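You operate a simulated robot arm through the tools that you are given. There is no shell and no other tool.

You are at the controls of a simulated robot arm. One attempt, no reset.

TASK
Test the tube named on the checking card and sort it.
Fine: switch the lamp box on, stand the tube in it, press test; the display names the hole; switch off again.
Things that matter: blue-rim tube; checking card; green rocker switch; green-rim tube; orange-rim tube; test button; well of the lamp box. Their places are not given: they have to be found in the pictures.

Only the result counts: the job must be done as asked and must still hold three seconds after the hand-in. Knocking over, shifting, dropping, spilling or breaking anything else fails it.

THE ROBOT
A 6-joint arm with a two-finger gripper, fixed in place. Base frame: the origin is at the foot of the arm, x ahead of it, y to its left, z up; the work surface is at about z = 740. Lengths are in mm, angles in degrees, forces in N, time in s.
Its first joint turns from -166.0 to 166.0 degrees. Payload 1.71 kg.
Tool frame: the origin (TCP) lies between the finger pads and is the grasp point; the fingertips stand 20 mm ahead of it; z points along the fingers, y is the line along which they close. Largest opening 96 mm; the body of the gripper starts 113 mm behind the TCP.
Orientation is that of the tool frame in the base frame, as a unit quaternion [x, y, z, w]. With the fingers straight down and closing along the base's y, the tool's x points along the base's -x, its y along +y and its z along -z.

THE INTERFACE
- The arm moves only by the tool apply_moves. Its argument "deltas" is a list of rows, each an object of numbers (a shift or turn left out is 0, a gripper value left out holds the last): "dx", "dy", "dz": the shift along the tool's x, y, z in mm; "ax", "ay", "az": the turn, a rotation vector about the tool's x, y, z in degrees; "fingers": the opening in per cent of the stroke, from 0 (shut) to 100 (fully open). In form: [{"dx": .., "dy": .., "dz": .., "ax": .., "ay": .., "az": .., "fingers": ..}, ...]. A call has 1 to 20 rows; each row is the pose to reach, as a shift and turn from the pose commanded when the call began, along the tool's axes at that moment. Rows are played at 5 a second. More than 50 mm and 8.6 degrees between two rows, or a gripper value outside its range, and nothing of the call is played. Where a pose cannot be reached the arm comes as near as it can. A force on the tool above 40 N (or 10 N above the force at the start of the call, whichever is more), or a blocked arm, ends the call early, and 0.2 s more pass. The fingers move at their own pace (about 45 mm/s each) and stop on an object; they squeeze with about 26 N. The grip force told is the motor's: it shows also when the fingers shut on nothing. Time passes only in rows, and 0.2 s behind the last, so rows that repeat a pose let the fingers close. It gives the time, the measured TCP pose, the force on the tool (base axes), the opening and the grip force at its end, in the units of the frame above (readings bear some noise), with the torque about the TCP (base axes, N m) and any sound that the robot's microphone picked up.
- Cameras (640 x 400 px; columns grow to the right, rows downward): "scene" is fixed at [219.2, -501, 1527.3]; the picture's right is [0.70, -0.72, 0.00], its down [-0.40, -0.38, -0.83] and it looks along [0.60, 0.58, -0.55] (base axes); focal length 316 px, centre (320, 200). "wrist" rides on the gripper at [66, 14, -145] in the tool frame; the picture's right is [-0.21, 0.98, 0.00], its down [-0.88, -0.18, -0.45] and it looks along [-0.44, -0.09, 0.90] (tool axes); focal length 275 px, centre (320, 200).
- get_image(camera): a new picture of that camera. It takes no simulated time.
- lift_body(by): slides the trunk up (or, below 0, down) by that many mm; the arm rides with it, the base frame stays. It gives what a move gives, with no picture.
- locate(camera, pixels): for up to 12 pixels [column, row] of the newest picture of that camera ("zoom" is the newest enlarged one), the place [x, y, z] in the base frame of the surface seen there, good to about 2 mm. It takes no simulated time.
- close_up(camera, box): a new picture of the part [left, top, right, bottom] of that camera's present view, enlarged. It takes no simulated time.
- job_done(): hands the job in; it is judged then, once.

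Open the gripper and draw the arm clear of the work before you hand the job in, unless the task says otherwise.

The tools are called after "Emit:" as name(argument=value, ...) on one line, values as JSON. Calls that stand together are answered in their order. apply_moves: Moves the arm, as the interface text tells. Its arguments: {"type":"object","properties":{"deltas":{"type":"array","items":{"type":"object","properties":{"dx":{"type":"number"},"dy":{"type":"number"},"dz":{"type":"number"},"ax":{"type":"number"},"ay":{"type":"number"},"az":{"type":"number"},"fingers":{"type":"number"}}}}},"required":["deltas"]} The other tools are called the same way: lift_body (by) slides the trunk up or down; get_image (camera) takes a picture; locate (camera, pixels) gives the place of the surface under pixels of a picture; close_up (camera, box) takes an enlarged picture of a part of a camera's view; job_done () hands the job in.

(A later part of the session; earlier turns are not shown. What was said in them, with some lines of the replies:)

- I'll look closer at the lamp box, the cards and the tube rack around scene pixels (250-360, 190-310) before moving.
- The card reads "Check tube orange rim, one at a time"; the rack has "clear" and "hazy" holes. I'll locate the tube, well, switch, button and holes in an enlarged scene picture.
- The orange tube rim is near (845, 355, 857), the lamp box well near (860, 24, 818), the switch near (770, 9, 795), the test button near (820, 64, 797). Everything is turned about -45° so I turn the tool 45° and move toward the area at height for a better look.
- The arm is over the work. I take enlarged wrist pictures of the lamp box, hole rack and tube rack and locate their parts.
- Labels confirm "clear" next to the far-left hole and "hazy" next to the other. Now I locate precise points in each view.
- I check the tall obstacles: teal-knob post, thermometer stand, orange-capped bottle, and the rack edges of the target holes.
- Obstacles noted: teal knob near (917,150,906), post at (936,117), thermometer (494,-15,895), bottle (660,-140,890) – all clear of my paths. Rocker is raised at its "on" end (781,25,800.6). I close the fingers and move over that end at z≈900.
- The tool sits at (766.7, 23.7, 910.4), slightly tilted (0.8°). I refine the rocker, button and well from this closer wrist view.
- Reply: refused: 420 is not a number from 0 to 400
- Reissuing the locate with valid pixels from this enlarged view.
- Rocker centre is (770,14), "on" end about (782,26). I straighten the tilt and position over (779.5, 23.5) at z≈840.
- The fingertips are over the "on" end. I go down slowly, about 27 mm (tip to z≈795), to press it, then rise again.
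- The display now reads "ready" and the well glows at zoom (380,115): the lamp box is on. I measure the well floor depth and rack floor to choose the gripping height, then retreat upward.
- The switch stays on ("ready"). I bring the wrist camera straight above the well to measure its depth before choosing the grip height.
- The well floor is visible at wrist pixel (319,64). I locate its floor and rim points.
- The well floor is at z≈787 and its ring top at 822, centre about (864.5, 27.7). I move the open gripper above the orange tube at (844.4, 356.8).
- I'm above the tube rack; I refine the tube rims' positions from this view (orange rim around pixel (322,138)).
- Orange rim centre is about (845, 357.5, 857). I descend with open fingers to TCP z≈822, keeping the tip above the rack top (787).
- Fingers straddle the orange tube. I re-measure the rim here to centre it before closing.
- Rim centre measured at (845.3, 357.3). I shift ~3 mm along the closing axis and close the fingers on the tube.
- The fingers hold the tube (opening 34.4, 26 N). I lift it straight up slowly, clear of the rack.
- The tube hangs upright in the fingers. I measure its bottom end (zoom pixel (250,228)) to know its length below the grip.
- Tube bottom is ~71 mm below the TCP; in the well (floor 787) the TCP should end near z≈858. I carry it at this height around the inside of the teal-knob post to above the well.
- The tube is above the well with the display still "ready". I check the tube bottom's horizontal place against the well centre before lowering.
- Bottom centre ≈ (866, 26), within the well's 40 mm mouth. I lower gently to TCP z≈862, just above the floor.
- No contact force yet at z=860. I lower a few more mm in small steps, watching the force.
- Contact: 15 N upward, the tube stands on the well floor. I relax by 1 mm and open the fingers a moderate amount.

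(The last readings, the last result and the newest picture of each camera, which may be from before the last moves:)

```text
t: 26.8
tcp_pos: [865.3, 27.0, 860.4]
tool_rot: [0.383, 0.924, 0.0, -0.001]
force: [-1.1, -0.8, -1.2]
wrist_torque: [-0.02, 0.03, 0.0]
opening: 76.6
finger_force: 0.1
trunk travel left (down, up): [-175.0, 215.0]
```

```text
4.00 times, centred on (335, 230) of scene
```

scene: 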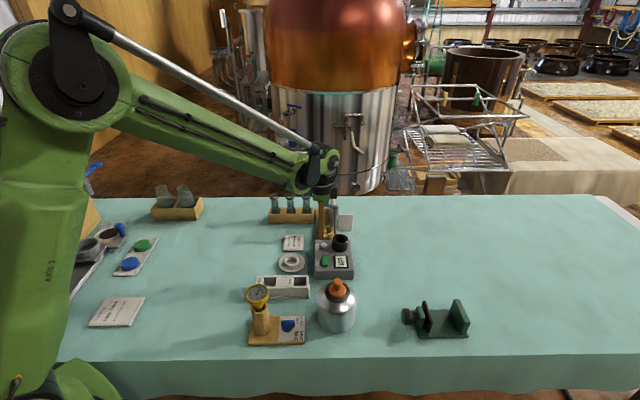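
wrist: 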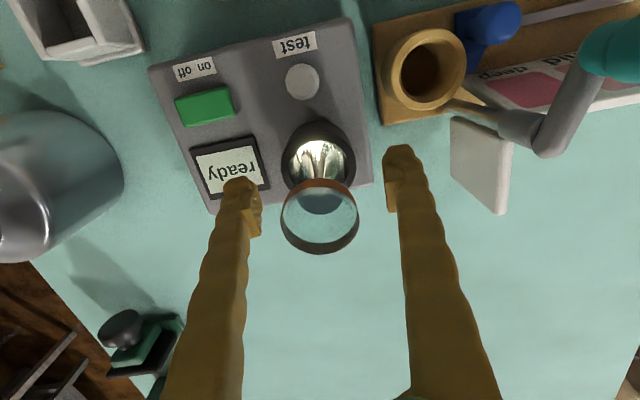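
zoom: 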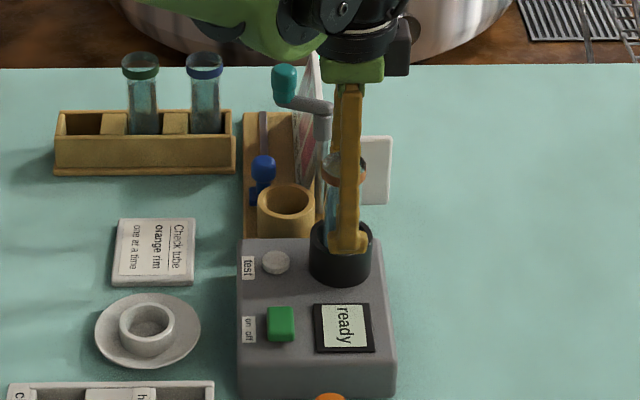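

The tube stands free in the well, display "ready". I rise straight up to z≈965, then close the fingers and move over the test button at (821.5, 69).

Emit:
apply_moves(deltas=[{"dz": -15}, {"dz": -40}, {"dz": -70}, {"dz": -105}, {"dz": -105, "dx": 20, "dy": -0.7, "fingers": 40}, {"dz": -105, "dx": 40, "dy": -1.3, "fingers": 0}, {"dz": -105, "dx": 60.7, "dy": -1.3, "fingers": 0}, {"dz": -105, "dx": 60.7, "dy": -1.3, "fingers": 0}, {"dz": -105, "dx": 60.7, "dy": -1.3, "fingers": 0}, {"dz": -105, "dx": 60.7, "dy": -1.3, "fingers": 0}])

Emit:
get_image(camera="wrist")

Emit:
close_up(camera="scene", box=[280, 180, 390, 280])

```text
t: 29.0
tcp_pos: [819.8, 69.6, 964.4]
tool_rot: [0.383, 0.924, 0.0, -0.001]
force: [0.5, -0.7, 0.5]
wrist_torque: [0.02, -0.01, 0.03]
opening: 0.1
finger_force: 26.0
trunk travel left (down, up): [-175.0, 215.0]
```

```text
taken
```

wrist: 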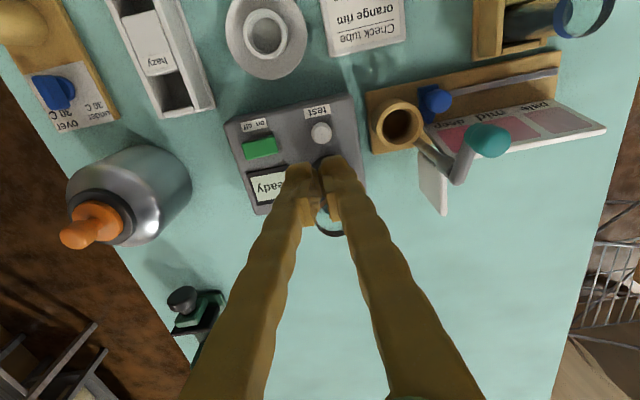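

```text
4.00 times, centred on (335, 230) of scene
```

zoom: 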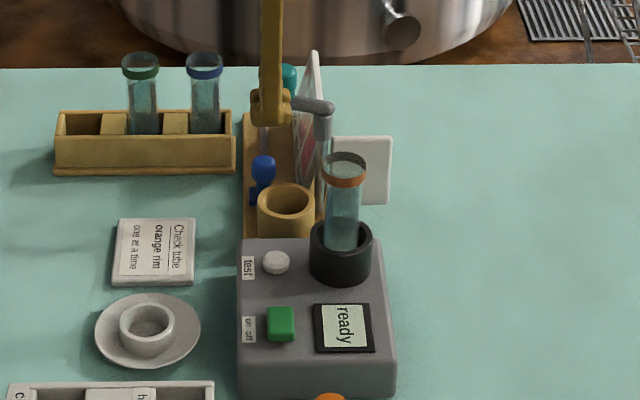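

The tube stands upright in the well. I check the button's place once more (wrist pixel (321,132)) and lower toward it, stopping ~12 mm above.

Emit:
locate(camera="wrist", pixels=[[321, 132], [314, 132], [328, 131], [321, 125]])

Emit:
apply_moves(deltas=[{"dz": 30, "dx": -0.7, "dy": 0.8}, {"dz": 60, "dx": -1, "dy": 0.8}, {"dz": 90, "dx": -1, "dy": 0.8}, {"dz": 115, "dx": -1, "dy": 0.8}, {"dz": 130, "dx": -1, "dy": 0.8}, {"dz": 133, "dx": -1, "dy": 0.8}, {"dz": 133, "dx": -1, "dy": 0.8}])

Emit:
get_image(camera="wrist")

Emit:
close_up(camera="scene", box=[280, 180, 390, 280])

```text
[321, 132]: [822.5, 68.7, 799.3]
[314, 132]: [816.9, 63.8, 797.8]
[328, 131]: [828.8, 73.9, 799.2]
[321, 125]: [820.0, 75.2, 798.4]
```

```text
t: 30.6
tcp_pos: [823.3, 69.6, 833.7]
tool_rot: [0.383, 0.924, -0.001, 0.0]
force: [-0.1, 0.0, -0.1]
wrist_torque: [-0.01, 0.0, -0.01]
opening: 0.0
finger_force: 26.0
trunk travel left (down, up): [-175.0, 215.0]
```

```text
taken
```

wrist: 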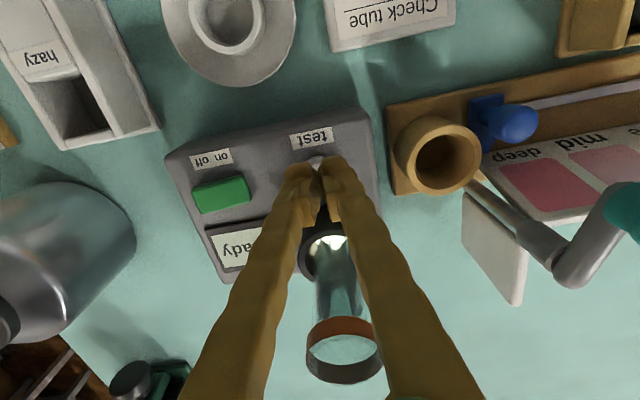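

```text
4.00 times, centred on (335, 230) of scene
```

zoom: 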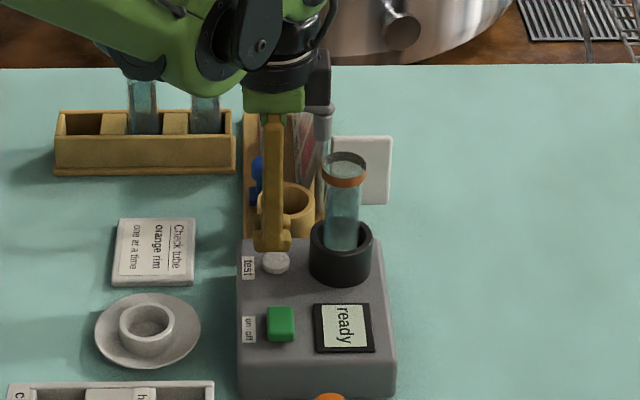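

The fingertips are right over the button with the tube well clear. I press down in small steps to tip z≈795 and hold a moment.

Emit:
apply_moves(deltas=[{"dz": 8}, {"dz": 13}, {"dz": 14.5}, {"dz": 15.5}, {"dz": 16.5}, {"dz": 17.5}, {"dz": 18}, {"dz": 18}])

Emit:
close_up(camera="scene", box=[280, 180, 390, 280])

```text
t: 32.4
tcp_pos: [822.7, 69.0, 813.5]
tool_rot: [0.382, 0.924, 0.001, -0.001]
force: [0.2, -1.1, 1.0]
wrist_torque: [0.0, 0.0, 0.03]
opening: 6.1
finger_force: 29.2
trunk travel left (down, up): [-175.0, 215.0]
```

```text
4.00 times, centred on (335, 230) of scene
```

zoom: 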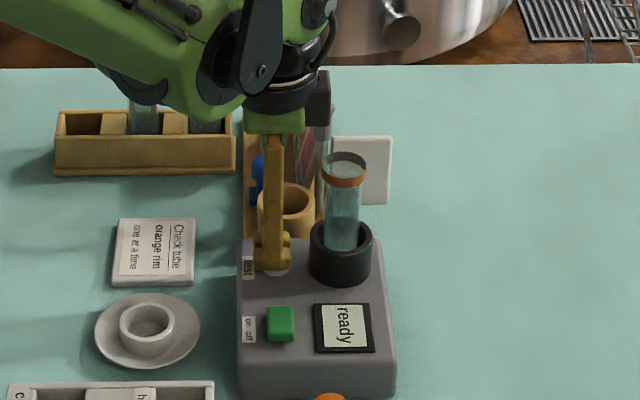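

The opening grew to 6 mm, so the button's dome wedged between the fingertips, and the display still says "ready". I rise and look.

Emit:
apply_moves(deltas=[{"dz": -3}, {"dz": -10}, {"dz": -22}, {"dz": -22}])

Emit:
close_up(camera="scene", box=[280, 180, 390, 280])

Emit:
close_up(camera="wrist", box=[160, 90, 400, 300])

```text
t: 33.4
tcp_pos: [822.7, 69.1, 835.8]
tool_rot: [0.383, 0.924, 0.0, -0.001]
force: [0.0, 0.4, 0.5]
wrist_torque: [-0.04, -0.01, 0.01]
opening: 0.0
finger_force: 29.4
trunk travel left (down, up): [-175.0, 215.0]
```

```text
4.00 times, centred on (335, 230) of scene
```

zoom: 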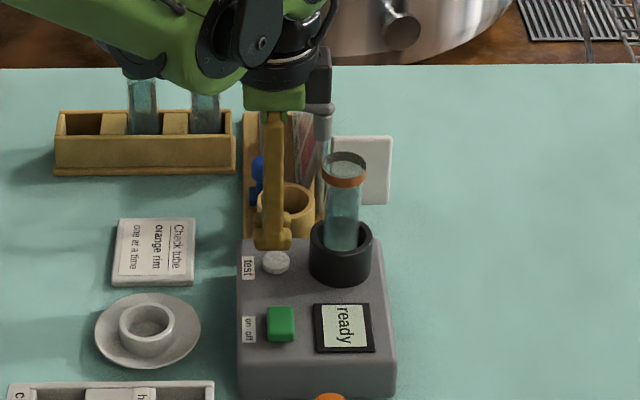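

```text
1.90 times, centred on (280, 195) of wrist
```

zoom: 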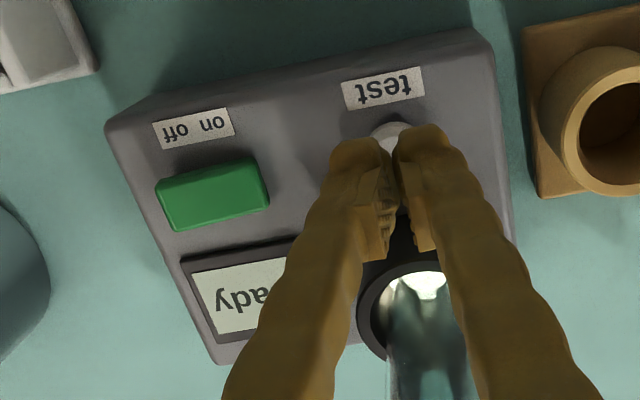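

The test hasn't registered. I locate the two fingertips in this view so that one tip, not the gap, presses the button.

Emit:
locate(camera="zoom", pixels=[[340, 155], [355, 145], [375, 150], [405, 140], [425, 132], [440, 140], [385, 128], [388, 200]])

```text
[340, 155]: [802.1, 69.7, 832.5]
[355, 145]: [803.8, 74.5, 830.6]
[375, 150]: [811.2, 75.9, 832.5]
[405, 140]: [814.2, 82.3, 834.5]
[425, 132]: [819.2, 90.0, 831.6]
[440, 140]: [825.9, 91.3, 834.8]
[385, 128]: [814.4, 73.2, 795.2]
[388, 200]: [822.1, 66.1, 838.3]
```

Each fingertip is centred roughly 8.5 mm off the gap. I shift 8.5 mm along the closing axis so the left fingertip is over the button and press again in small steps.

Emit:
apply_moves(deltas=[{"dy": 4}, {"dy": 8.5}, {"dy": 8.5, "dz": 8}, {"dy": 8.5, "dz": 14}, {"dy": 8.5, "dz": 16}, {"dy": 8.5, "dz": 17}, {"dy": 8.5, "dz": 18}, {"dy": 8.5, "dz": 19}, {"dy": 8.5, "dz": 20}, {"dy": 8.5, "dz": 20}])

Emit:
close_up(camera="scene", box=[280, 180, 390, 280])

```text
t: 35.6
tcp_pos: [828.9, 75.8, 816.6]
tool_rot: [0.383, 0.924, 0.0, 0.0]
force: [-0.3, 0.3, 0.4]
wrist_torque: [-0.01, 0.01, 0.0]
opening: 0.4
finger_force: 29.9
trunk travel left (down, up): [-175.0, 215.0]
```

```text
4.00 times, centred on (335, 230) of scene
```

zoom: 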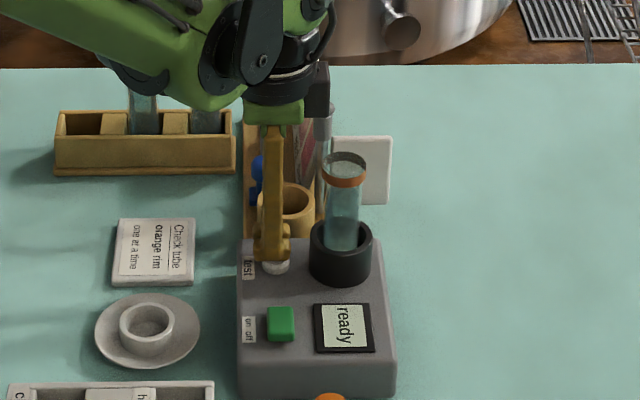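

At z=816.6 there's still no force or change. I press another 4 mm in 1 mm steps.

Emit:
apply_moves(deltas=[{"dz": 1}, {"dz": 2}, {"dz": 3}, {"dz": 4}, {"dz": 4}])

Emit:
close_up(camera="scene", box=[280, 180, 390, 280])

Emit:
close_up(camera="wrist", box=[160, 90, 400, 300])

```text
t: 36.8
tcp_pos: [827.3, 75.7, 812.4]
tool_rot: [0.383, 0.924, 0.0, -0.001]
force: [-1.9, 0.2, 3.1]
wrist_torque: [-0.04, 0.04, -0.01]
opening: 0.0
finger_force: 29.1
trunk travel left (down, up): [-175.0, 215.0]
heard: click
```

```text
4.00 times, centred on (335, 230) of scene
```

zoom: 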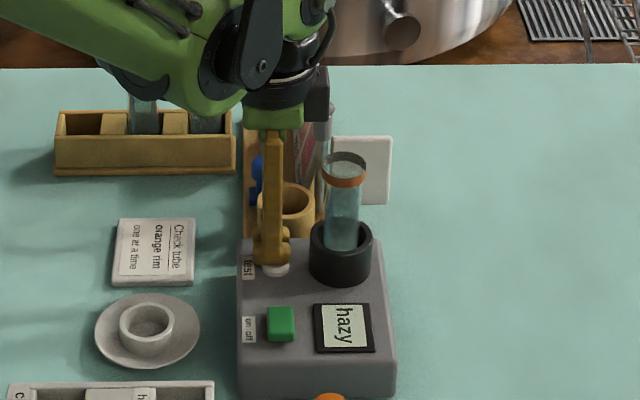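

```text
1.90 times, centred on (280, 195) of wrist
```

zoom: 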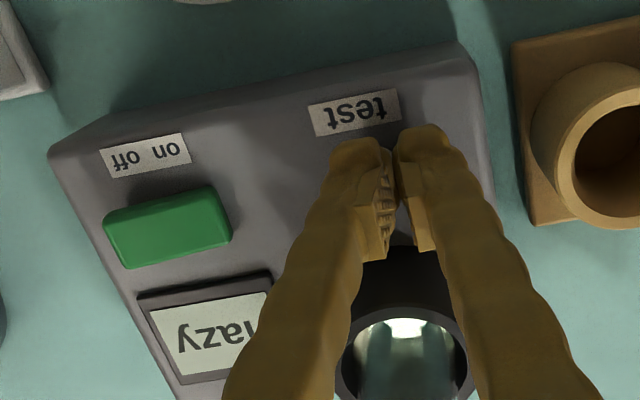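

A click was heard and the display now reads "hazy". I rise and confirm the display holds.

Emit:
apply_moves(deltas=[{"dz": -4}, {"dz": -15}, {"dz": -40}, {"dz": -80}, {"dz": -120}, {"dz": -120}])

Emit:
close_up(camera="scene", box=[280, 180, 390, 280])

Emit:
get_image(camera="wrist")

```text
t: 38.2
tcp_pos: [828.8, 76.7, 935.5]
tool_rot: [0.383, 0.924, 0.0, 0.0]
force: [0.5, 0.2, 0.0]
wrist_torque: [0.01, -0.03, 0.02]
opening: 0.0
finger_force: 29.4
trunk travel left (down, up): [-175.0, 215.0]
```

```text
4.00 times, centred on (335, 230) of scene
```

zoom: 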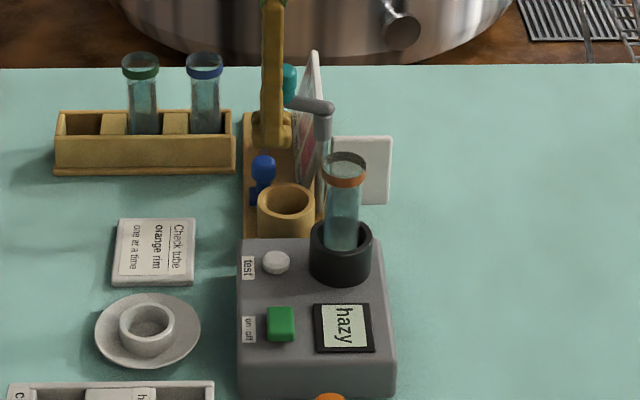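

```text
taken
```

wrist: 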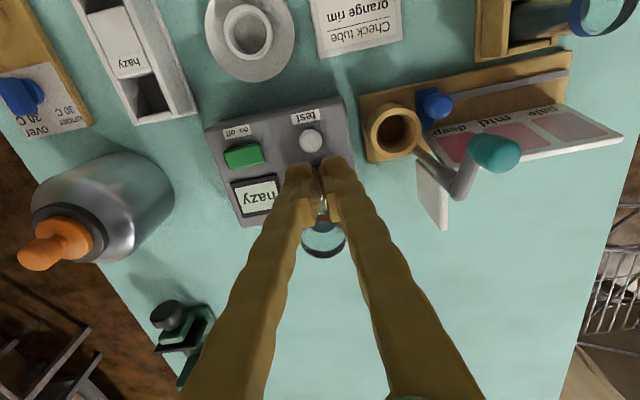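

"hazy" holds. Next I switch off; first I locate the rocker's now-raised "off" end (wrist pixel (232,157)).

Emit:
close_up(camera="wrist", box=[200, 120, 280, 180])

Emit:
locate(camera="wrist", pixels=[[230, 156], [236, 155], [243, 154], [250, 152], [257, 151], [228, 163], [229, 150]])

```text
6.67 times, centred on (240, 150) of wrist
```

zoom: 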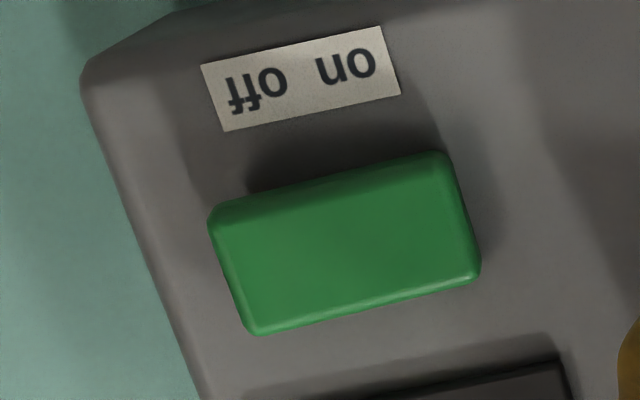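

```text
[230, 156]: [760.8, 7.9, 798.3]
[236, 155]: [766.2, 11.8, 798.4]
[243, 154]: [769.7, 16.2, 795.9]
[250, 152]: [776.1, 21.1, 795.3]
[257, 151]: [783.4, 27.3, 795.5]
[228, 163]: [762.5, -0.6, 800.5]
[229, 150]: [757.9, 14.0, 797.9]
```

The "off" end is raised (z≈799) near (761, 4.5). I move over it and down to z≈842.

Emit:
apply_moves(deltas=[{"dx": -1, "dy": -30}, {"dx": -2, "dy": -60}, {"dx": -3.1, "dy": -90}, {"dx": -3.1, "dy": -99}, {"dx": -3.1, "dy": -99, "dz": 30}, {"dx": -3.1, "dy": -99, "dz": 65}, {"dx": -3.1, "dy": -99, "dz": 93}, {"dx": -3.1, "dy": -99, "dz": 93}])

Emit:
close_up(camera="wrist", box=[220, 80, 440, 240])

```text
t: 40.0
tcp_pos: [759.4, 2.1, 838.8]
tool_rot: [0.383, 0.924, 0.0, -0.001]
force: [0.6, 0.4, 0.4]
wrist_torque: [0.0, -0.02, -0.02]
opening: 0.0
finger_force: 29.8
trunk travel left (down, up): [-175.0, 215.0]
```

```text
2.50 times, centred on (330, 160) of wrist
```

zoom: 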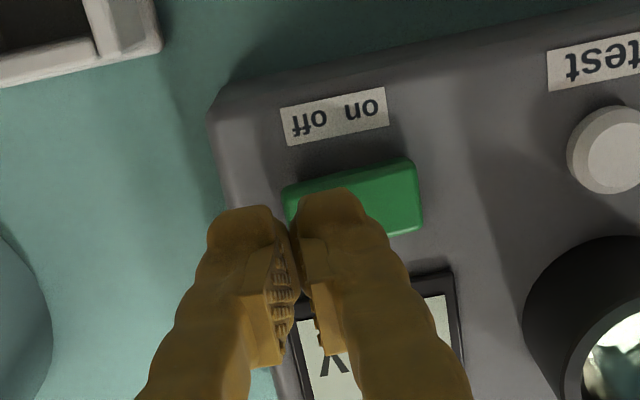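

Shifting 2 mm toward the rocker and pressing the "off" end down to the same depth as before (TCP z≈815).

Emit:
apply_moves(deltas=[{"dy": 2, "dz": 8}, {"dy": 2, "dz": 16}, {"dy": 2, "dz": 19}, {"dy": 2, "dz": 21}, {"dy": 2, "dz": 22}, {"dy": 2, "dz": 23}, {"dy": 2, "dz": 24}, {"dy": 2, "dz": 24.5}])

Emit:
close_up(camera="scene", box=[280, 180, 390, 280])

```text
t: 41.8
tcp_pos: [762.9, 4.1, 814.3]
tool_rot: [0.383, 0.924, 0.001, -0.001]
force: [-0.5, 0.0, 0.1]
wrist_torque: [0.01, 0.0, 0.0]
opening: 0.0
finger_force: 29.8
trunk travel left (down, up): [-175.0, 215.0]
```

```text
4.00 times, centred on (335, 230) of scene
```

zoom: 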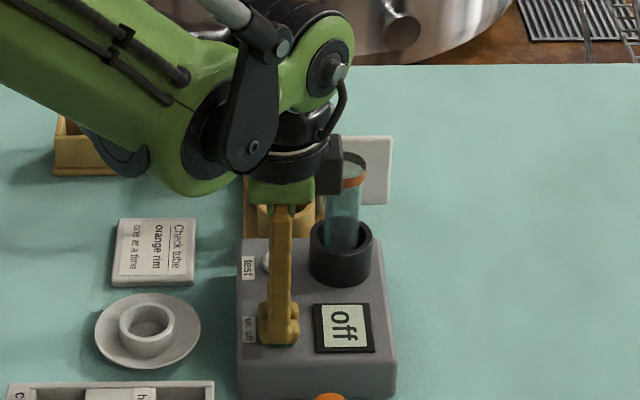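

The display reads "off". I rise, open the fingers and go over the tube in the well at about (865.4, 27.8).

Emit:
apply_moves(deltas=[{"dz": -10}, {"dz": -45}, {"dz": -85}, {"dz": -125}, {"dz": -160, "fingers": 40}, {"dx": -18, "dy": 30, "dz": -160, "fingers": 80}, {"dx": -37, "dy": 60, "dz": -160, "fingers": 80}, {"dx": -55.7, "dy": 89.2, "dz": -160, "fingers": 80}, {"dx": -55.7, "dy": 89.2, "dz": -160, "fingers": 80}, {"dx": -55.7, "dy": 89.2, "dz": -160, "fingers": 80}, {"dx": -55.7, "dy": 89.2, "dz": -160, "fingers": 80}])

Emit:
get_image(camera="wrist")

Emit:
get_image(camera="scene")

```text
t: 44.2
tcp_pos: [865.8, 28.5, 976.7]
tool_rot: [0.383, 0.924, 0.0, -0.001]
force: [0.5, -0.5, -0.6]
wrist_torque: [0.01, -0.02, -0.03]
opening: 76.9
finger_force: 0.0
trunk travel left (down, up): [-175.0, 215.0]
```

```text
taken
```

wrist: 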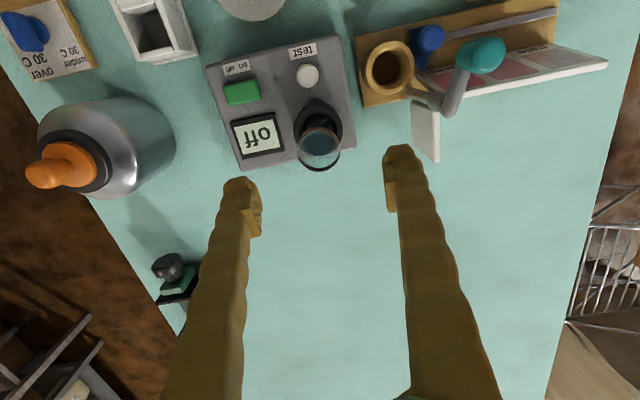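

```text
taken
```

scene: 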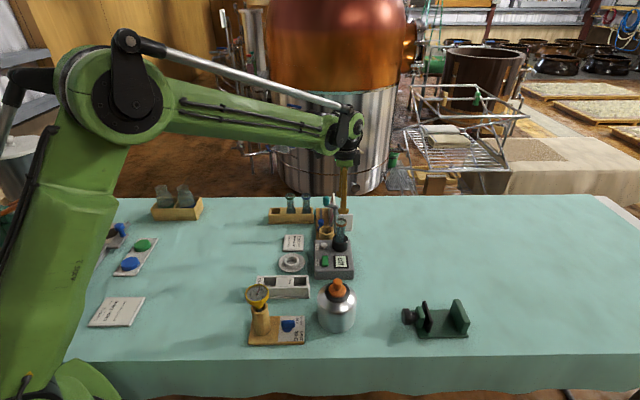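

The display shows "off" and the tube stands in the well. I check its rim position (wrist ~ (319,150)).

Emit:
close_up(camera="wrist", box=[270, 90, 370, 190])

Emit:
locate(camera="wrist", pixels=[[298, 150], [340, 147], [318, 129], [320, 168], [319, 132], [320, 170]])

```text
4.00 times, centred on (320, 140) of wrist
```

zoom: 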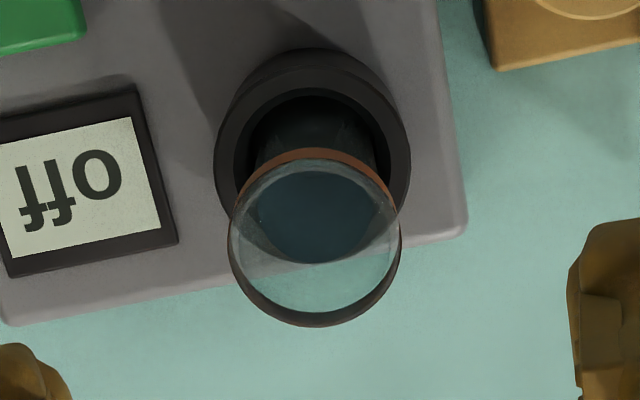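

```text
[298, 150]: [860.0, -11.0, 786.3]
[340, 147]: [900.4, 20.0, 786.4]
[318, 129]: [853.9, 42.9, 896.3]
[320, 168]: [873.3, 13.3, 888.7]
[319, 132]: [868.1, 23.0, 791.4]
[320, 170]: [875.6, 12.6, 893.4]
```

Rim centre (864.5, 28): aligned. I descend to the same grip height, TCP z≈861.

Emit:
apply_moves(deltas=[{"dz": 30}, {"dz": 60}, {"dz": 85}, {"dz": 105}, {"dz": 115.5}, {"dz": 115.5, "fingers": 45}, {"dz": 115.5, "fingers": 45}, {"dz": 115.5, "fingers": 0}, {"dz": 115.5, "fingers": 0}, {"dz": 115.5, "fingers": 0}, {"dz": 115.5, "fingers": 0}])

Emit:
close_up(camera="wrist", box=[220, 100, 420, 280])

Emit:
close_up(camera="scene", box=[280, 180, 390, 280])

```text
t: 46.6
tcp_pos: [865.5, 28.6, 858.1]
tool_rot: [0.382, 0.924, -0.001, -0.001]
force: [0.6, -0.4, 1.0]
wrist_torque: [0.0, -0.02, 0.02]
opening: 34.5
finger_force: 25.8
trunk travel left (down, up): [-175.0, 215.0]
```

```text
2.22 times, centred on (320, 190) of wrist
```

zoom: 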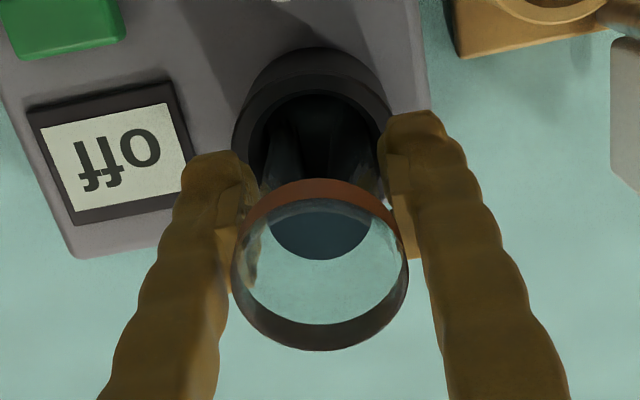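

```text
4.00 times, centred on (335, 230) of scene
```

zoom: 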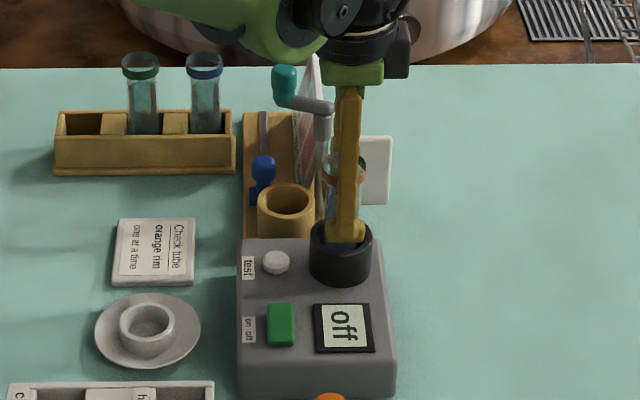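

Tube gripped again (34.5 mm). I lift it straight out of the well, slowly.

Emit:
apply_moves(deltas=[{"dz": -3}, {"dz": -10}, {"dz": -20}, {"dz": -32}, {"dz": -46}, {"dz": -62}, {"dz": -78}, {"dz": -94}, {"dz": -108}, {"dz": -118}, {"dz": -124}, {"dz": -127}, {"dz": -127}])

Emit:
close_up(camera="scene", box=[240, 150, 400, 280])

Emit:
close_up(camera="wrist", box=[80, 0, 260, 100])

```text
t: 49.4
tcp_pos: [865.4, 28.0, 987.8]
tool_rot: [0.383, 0.924, -0.001, -0.001]
force: [0.6, 0.4, -1.5]
wrist_torque: [0.01, 0.03, -0.01]
opening: 34.3
finger_force: 25.7
trunk travel left (down, up): [-175.0, 215.0]
```

```text
3.08 times, centred on (320, 215) of scene
```

zoom: 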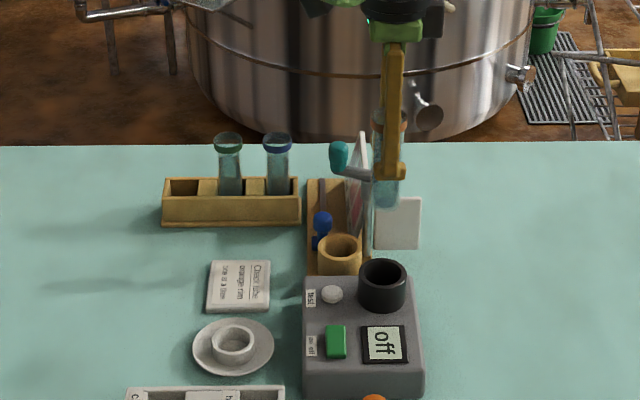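

```text
3.56 times, centred on (170, 50) of wrist
```

zoom: 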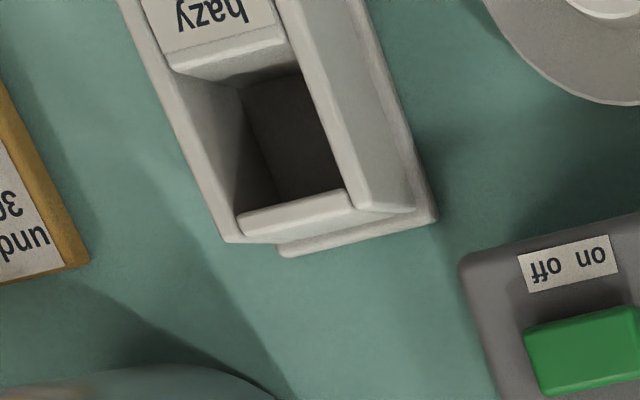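

The hazy hole is visible in this wrist zoom. I locate its edges and floor.

Emit:
locate(camera="zoom", pixels=[[175, 62], [283, 33], [242, 218], [343, 197], [232, 190], [350, 195], [305, 150], [290, 120], [225, 235], [430, 215], [320, 190], [270, 205]])

```text
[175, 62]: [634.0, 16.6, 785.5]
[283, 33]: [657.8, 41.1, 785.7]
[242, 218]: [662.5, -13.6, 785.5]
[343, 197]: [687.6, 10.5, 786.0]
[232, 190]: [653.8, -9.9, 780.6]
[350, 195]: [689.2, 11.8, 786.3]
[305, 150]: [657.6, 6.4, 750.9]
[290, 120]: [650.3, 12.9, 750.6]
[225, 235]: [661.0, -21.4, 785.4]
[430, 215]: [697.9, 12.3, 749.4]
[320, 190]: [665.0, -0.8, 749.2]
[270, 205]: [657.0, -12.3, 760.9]
```

Hazy hole: centre about (660.6, 13.9), 35 × 39 mm, floor z≈750. I carry the tube over it at z≈960 (tube bottom ≈ 889).

Emit:
apply_moves(deltas=[{"dx": 5, "dy": -6}, {"dx": 15, "dy": -17}, {"dx": 30, "dy": -34}, {"dx": 46, "dy": -53}, {"dx": 62, "dy": -71}, {"dx": 78, "dy": -90, "dz": 5}, {"dx": 94, "dy": -108, "dz": 12}, {"dx": 109, "dy": -125, "dz": 19}, {"dx": 122, "dy": -140, "dz": 24}, {"dx": 131, "dy": -150, "dz": 27}, {"dx": 134.9, "dy": -154.8, "dz": 28}, {"dx": 134.9, "dy": -154.8, "dz": 28}])

Emit:
get_image(camera="wrist")

Emit:
close_up(camera="scene", box=[220, 180, 380, 320])

```text
t: 52.0
tcp_pos: [660.3, 13.8, 958.3]
tool_rot: [0.382, 0.924, 0.0, -0.001]
force: [0.5, 0.3, -0.7]
wrist_torque: [0.01, -0.04, 0.04]
opening: 33.9
finger_force: 25.6
trunk travel left (down, up): [-175.0, 215.0]
```

```text
taken
```

wrist: 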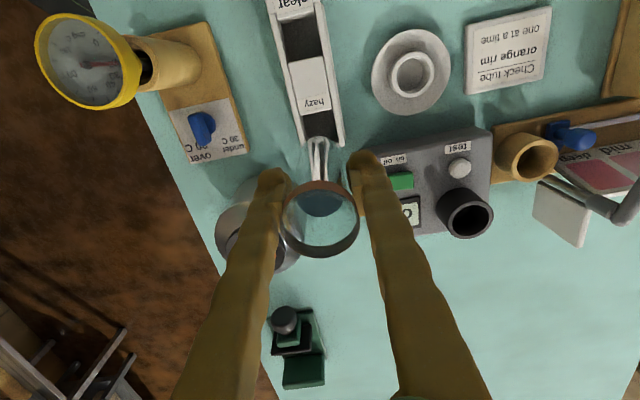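

```text
2.86 times, centred on (300, 250) of scene
```

zoom: 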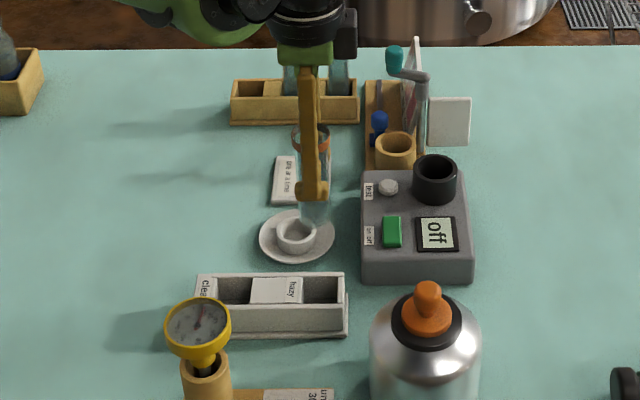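

The tube hangs over the hazy hole. I lower until its bottom is about 8 mm above the rack top (TCP z≈866) to check alignment.

Emit:
apply_moves(deltas=[{"dz": 8}, {"dz": 22}, {"dz": 38}, {"dz": 54}, {"dz": 68}, {"dz": 80}, {"dz": 88}, {"dz": 92}, {"dz": 92}])

Emit:
close_up(camera="wrist", box=[240, 60, 400, 270])

Emit:
close_up(camera="scene", box=[260, 220, 350, 310])

```text
t: 54.0
tcp_pos: [660.2, 14.4, 868.2]
tool_rot: [0.383, 0.924, 0.0, -0.001]
force: [0.6, -0.2, -0.9]
wrist_torque: [0.02, 0.02, 0.01]
opening: 34.2
finger_force: 26.3
trunk travel left (down, up): [-175.0, 215.0]
```

```text
1.90 times, centred on (320, 165) of wrist
```

zoom: 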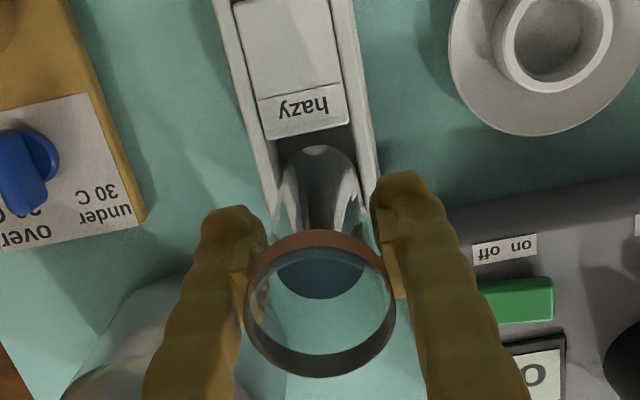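

```text
4.44 times, centred on (305, 265) of scene
```

zoom: 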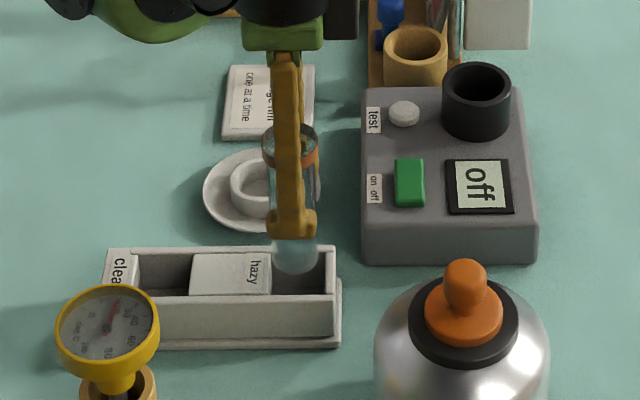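

The rounded tube bottom is at zoom (320,150) between the rails. I locate its edges relative to the hole edges.

Emit:
locate(camera="zoom", pixels=[[320, 150], [283, 178], [357, 178], [290, 165], [350, 165], [266, 138], [348, 118], [320, 165], [273, 200], [372, 180]])

Emit:
close_up(camera="scene", box=[275, 255, 325, 295])

Emit:
locate(camera="zoom", pixels=[[255, 80], [320, 80], [390, 80], [290, 130], [345, 130], [320, 145], [205, 60], [480, 60], [190, 155], [465, 160], [480, 110], [200, 105]])

```text
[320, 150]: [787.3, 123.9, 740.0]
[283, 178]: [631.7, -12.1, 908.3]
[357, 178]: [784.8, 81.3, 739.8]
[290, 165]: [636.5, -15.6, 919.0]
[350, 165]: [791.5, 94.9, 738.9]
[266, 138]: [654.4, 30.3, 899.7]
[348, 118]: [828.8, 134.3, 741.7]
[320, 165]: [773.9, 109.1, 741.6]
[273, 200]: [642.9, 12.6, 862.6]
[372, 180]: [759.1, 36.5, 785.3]
```

```text
10.00 times, centred on (300, 275) of scene
```

zoom: 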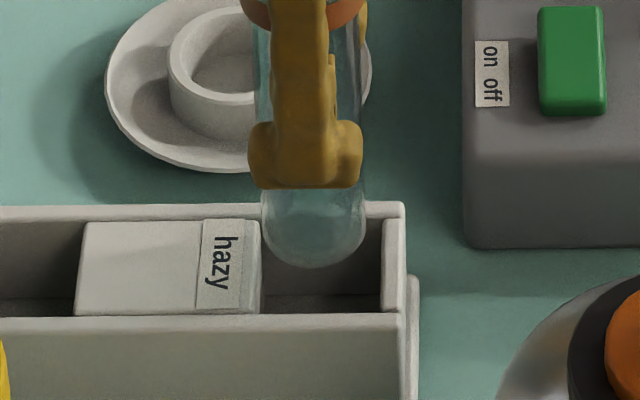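

```text
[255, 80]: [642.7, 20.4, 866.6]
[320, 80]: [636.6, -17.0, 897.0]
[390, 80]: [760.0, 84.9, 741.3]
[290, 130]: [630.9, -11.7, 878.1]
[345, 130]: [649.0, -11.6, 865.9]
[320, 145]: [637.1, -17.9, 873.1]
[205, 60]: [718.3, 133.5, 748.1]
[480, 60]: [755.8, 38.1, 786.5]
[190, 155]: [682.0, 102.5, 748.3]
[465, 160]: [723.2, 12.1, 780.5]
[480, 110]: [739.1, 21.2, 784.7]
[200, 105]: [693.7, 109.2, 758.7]
```

That locate used the scene zoom. In the current 10x scene zoom the tube's bottom is at (315,265) between the block edge (262) and end wall (385); I locate these points.

Emit:
locate(camera="zoom", pixels=[[315, 262], [266, 215], [362, 215], [315, 215], [262, 225], [262, 310], [385, 225], [383, 308], [340, 320], [385, 212], [330, 300], [230, 222]])

```text
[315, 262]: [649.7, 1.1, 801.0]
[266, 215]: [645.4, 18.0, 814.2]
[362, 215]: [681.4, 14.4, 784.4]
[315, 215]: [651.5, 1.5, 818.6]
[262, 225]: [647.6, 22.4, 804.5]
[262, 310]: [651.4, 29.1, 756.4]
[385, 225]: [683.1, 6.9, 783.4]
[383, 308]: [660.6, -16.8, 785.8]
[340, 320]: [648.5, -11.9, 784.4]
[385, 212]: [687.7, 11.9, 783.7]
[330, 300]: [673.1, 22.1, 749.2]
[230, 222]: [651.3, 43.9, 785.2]
```

The tube's centre works out at ≈(661, 13), which is centred in the hole. I lower 22 mm in small steps so the bottom enters the hole, then check the force.

Emit:
apply_moves(deltas=[{"dz": 4}, {"dz": 8}, {"dz": 12}, {"dz": 15}, {"dz": 18}, {"dz": 20}, {"dz": 22}, {"dz": 22}])

Emit:
close_up(camera="scene", box=[275, 245, 325, 295])

Emit:
close_up(camera="wrist", box=[240, 60, 400, 270])

```text
t: 55.8
tcp_pos: [660.9, 14.3, 844.4]
tool_rot: [0.383, 0.924, 0.0, -0.001]
force: [0.6, -0.4, -0.8]
wrist_torque: [0.01, 0.0, 0.02]
opening: 34.2
finger_force: 26.8
trunk travel left (down, up): [-175.0, 215.0]
```

```text
8.00 times, centred on (300, 270) of scene
```

zoom: 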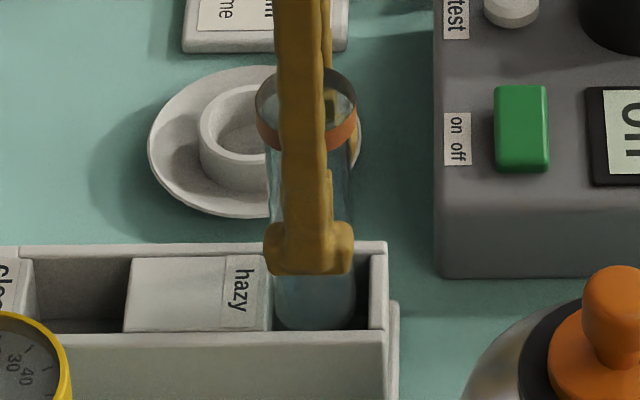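

```text
1.90 times, centred on (320, 165) of wrist
```

zoom: 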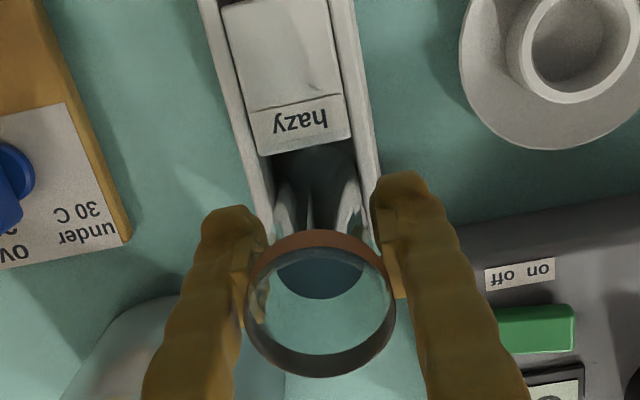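

The bottom is inside the hole with no contact force. I lower a further 20 mm gently (to TCP z≈824).

Emit:
apply_moves(deltas=[{"dz": 4}, {"dz": 8}, {"dz": 12}, {"dz": 15}, {"dz": 18}, {"dz": 20}, {"dz": 20}])

Emit:
close_up(camera="scene", box=[275, 245, 325, 295])

```text
t: 57.4
tcp_pos: [660.8, 15.3, 824.2]
tool_rot: [0.383, 0.924, 0.0, 0.0]
force: [-0.3, 0.0, -1.5]
wrist_torque: [0.03, -0.02, -0.02]
opening: 34.1
finger_force: 26.1
trunk travel left (down, up): [-175.0, 215.0]
```

```text
8.00 times, centred on (300, 270) of scene
```

zoom: 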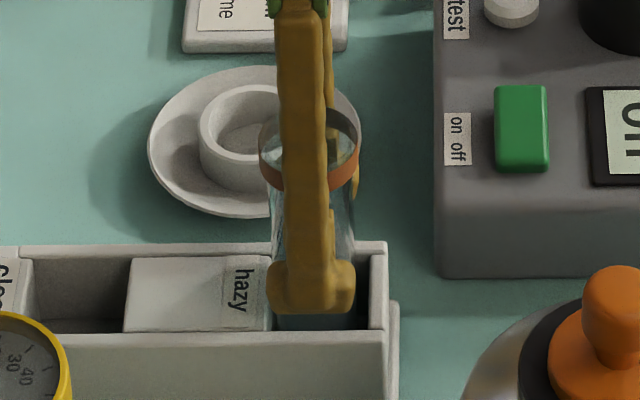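

Still no contact; I continue in sub-millimetre steps until the floor is felt.

Emit:
apply_moves(deltas=[{"dz": 0.8}, {"dz": 1.5}, {"dz": 2}, {"dz": 2}])

```text
t: 58.4
tcp_pos: [660.9, 14.4, 821.6]
tool_rot: [0.382, 0.924, 0.0, -0.001]
force: [-0.3, -0.6, -1.4]
wrist_torque: [0.0, -0.01, -0.02]
opening: 34.3
finger_force: 25.9
trunk travel left (down, up): [-175.0, 215.0]
```

No force yet at z=821.6; two more millimetres in small steps.

Emit:
apply_moves(deltas=[{"dz": 0.7}, {"dz": 1.4}, {"dz": 2}, {"dz": 2}])

```text
t: 59.4
tcp_pos: [660.9, 14.6, 821.4]
tool_rot: [0.383, 0.924, 0.001, 0.0]
force: [5.0, -4.3, 18.7]
wrist_torque: [-0.25, -0.3, 0.0]
opening: 34.1
finger_force: 26.3
trunk travel left (down, up): [-175.0, 215.0]
```

The floor is reached (18.7 N at z=821, bottom ≈ 750). I relax 1.3 mm and open the fingers.

Emit:
apply_moves(deltas=[{"dz": -1.3}, {"dz": -1.3}, {"dz": -1.3, "fingers": 45}, {"dz": -1.3, "fingers": 55}, {"dz": -1.3, "fingers": 70}, {"dz": -1.3, "fingers": 75}, {"dz": -1.3, "fingers": 75}])

Emit:
get_image(camera="wrist")

Emit:
close_up(camera="scene", box=[240, 220, 350, 310])

```text
t: 61.0
tcp_pos: [660.4, 14.4, 820.5]
tool_rot: [0.382, 0.924, 0.0, -0.001]
force: [0.0, -0.3, -0.9]
wrist_torque: [0.01, 0.0, -0.01]
opening: 72.1
finger_force: 0.1
trunk travel left (down, up): [-175.0, 215.0]
```

```text
taken
```

wrist: 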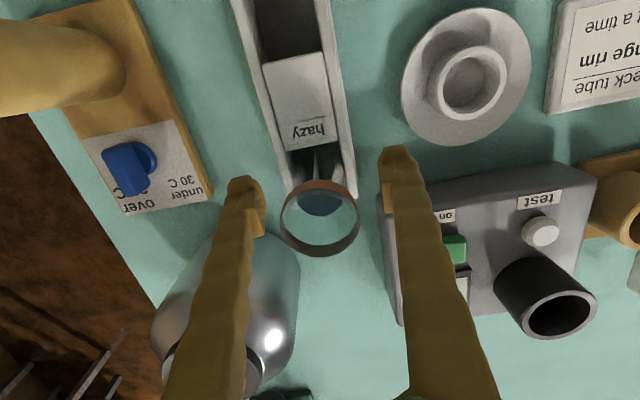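

```text
4.44 times, centred on (295, 265) of scene
```

zoom: 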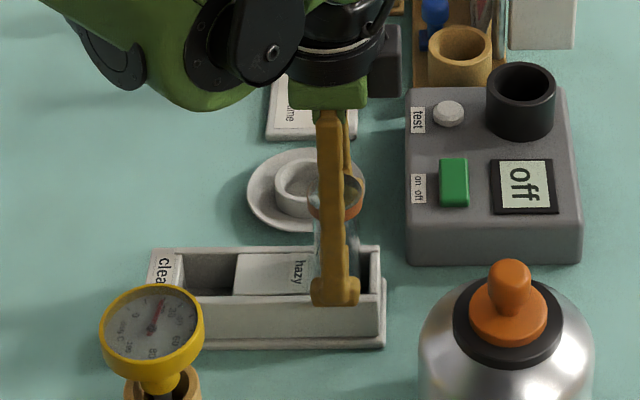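

The tube stands in the hazy hole, freed. I rise straight up, then draw back toward the starting area.

Emit:
apply_moves(deltas=[{"dz": -10}, {"dz": -30}, {"dz": -60}, {"dz": -95}, {"dz": -130}, {"dz": -165}, {"dz": -200}, {"dz": -235}, {"dz": -260}, {"dz": -280, "dx": 30, "dy": 10}, {"dz": -290, "dx": 60, "dy": 20}, {"dz": -290, "dx": 100, "dy": 30}, {"dz": -290, "dx": 140, "dy": 40}, {"dz": -290, "dx": 140, "dy": 40}])

Emit:
get_image(camera="scene")

Emit:
get_image(camera="wrist")

Emit:
close_up(camera="scene", box=[240, 180, 370, 310])

```text
t: 64.0
tcp_pos: [588.2, 139.5, 1112.5]
tool_rot: [0.383, 0.924, -0.001, 0.0]
force: [-0.4, -0.2, -0.4]
wrist_torque: [-0.04, -0.06, -0.02]
opening: 72.1
finger_force: 0.1
trunk travel left (down, up): [-175.0, 215.0]
```

```text
taken
```

scene: 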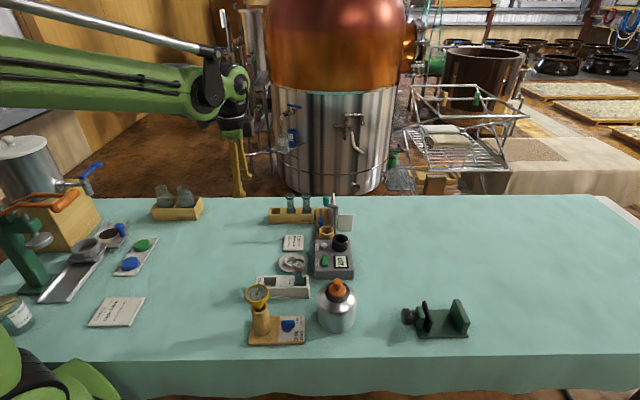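

```text
taken
```

wrist: 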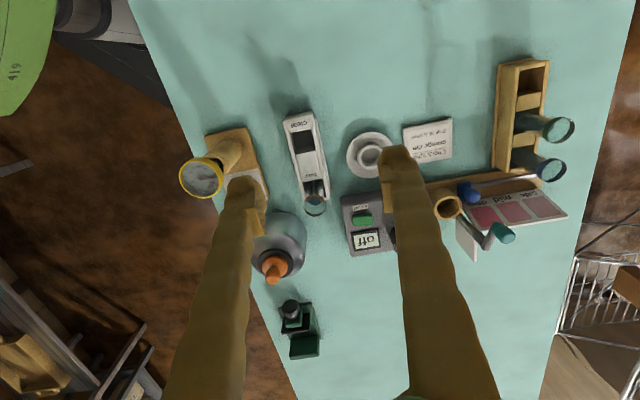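

```text
3.08 times, centred on (305, 245) of scene
```

zoom: 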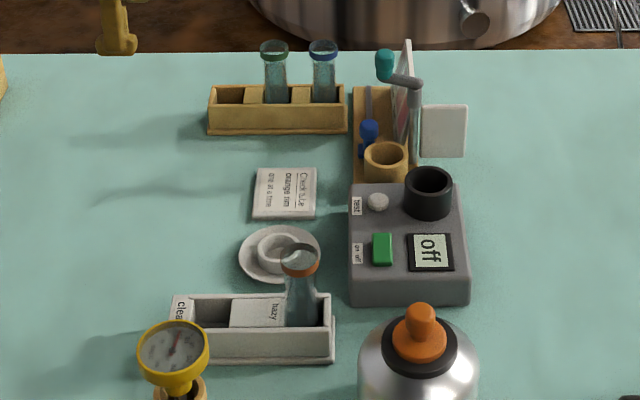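

The orange-rim tube stands in the "hazy" hole (zoom (300,285)), the display says "off", the other tubes and objects are undisturbed, and the arm is clear with the gripper open. I hand the job in.

Emit:
job_done()

```text
The job is handed in.
```

The card named the orange-rim tube. I switched the lamp box on, tested that tube, and the display read "hazy". It now stands in the "hazy" hole and the lamp box is switched off again.

The first press on the test button didn't register because the button slipped into the gap between the fingertips. The second press clicked and gave the reading.

In the last pictures before hand-in, the green and blue tubes were still in their rack and nothing else looked moved. The gripper was open and the arm was clear of the work. I handed the job in at that point, and no verdict has come back.
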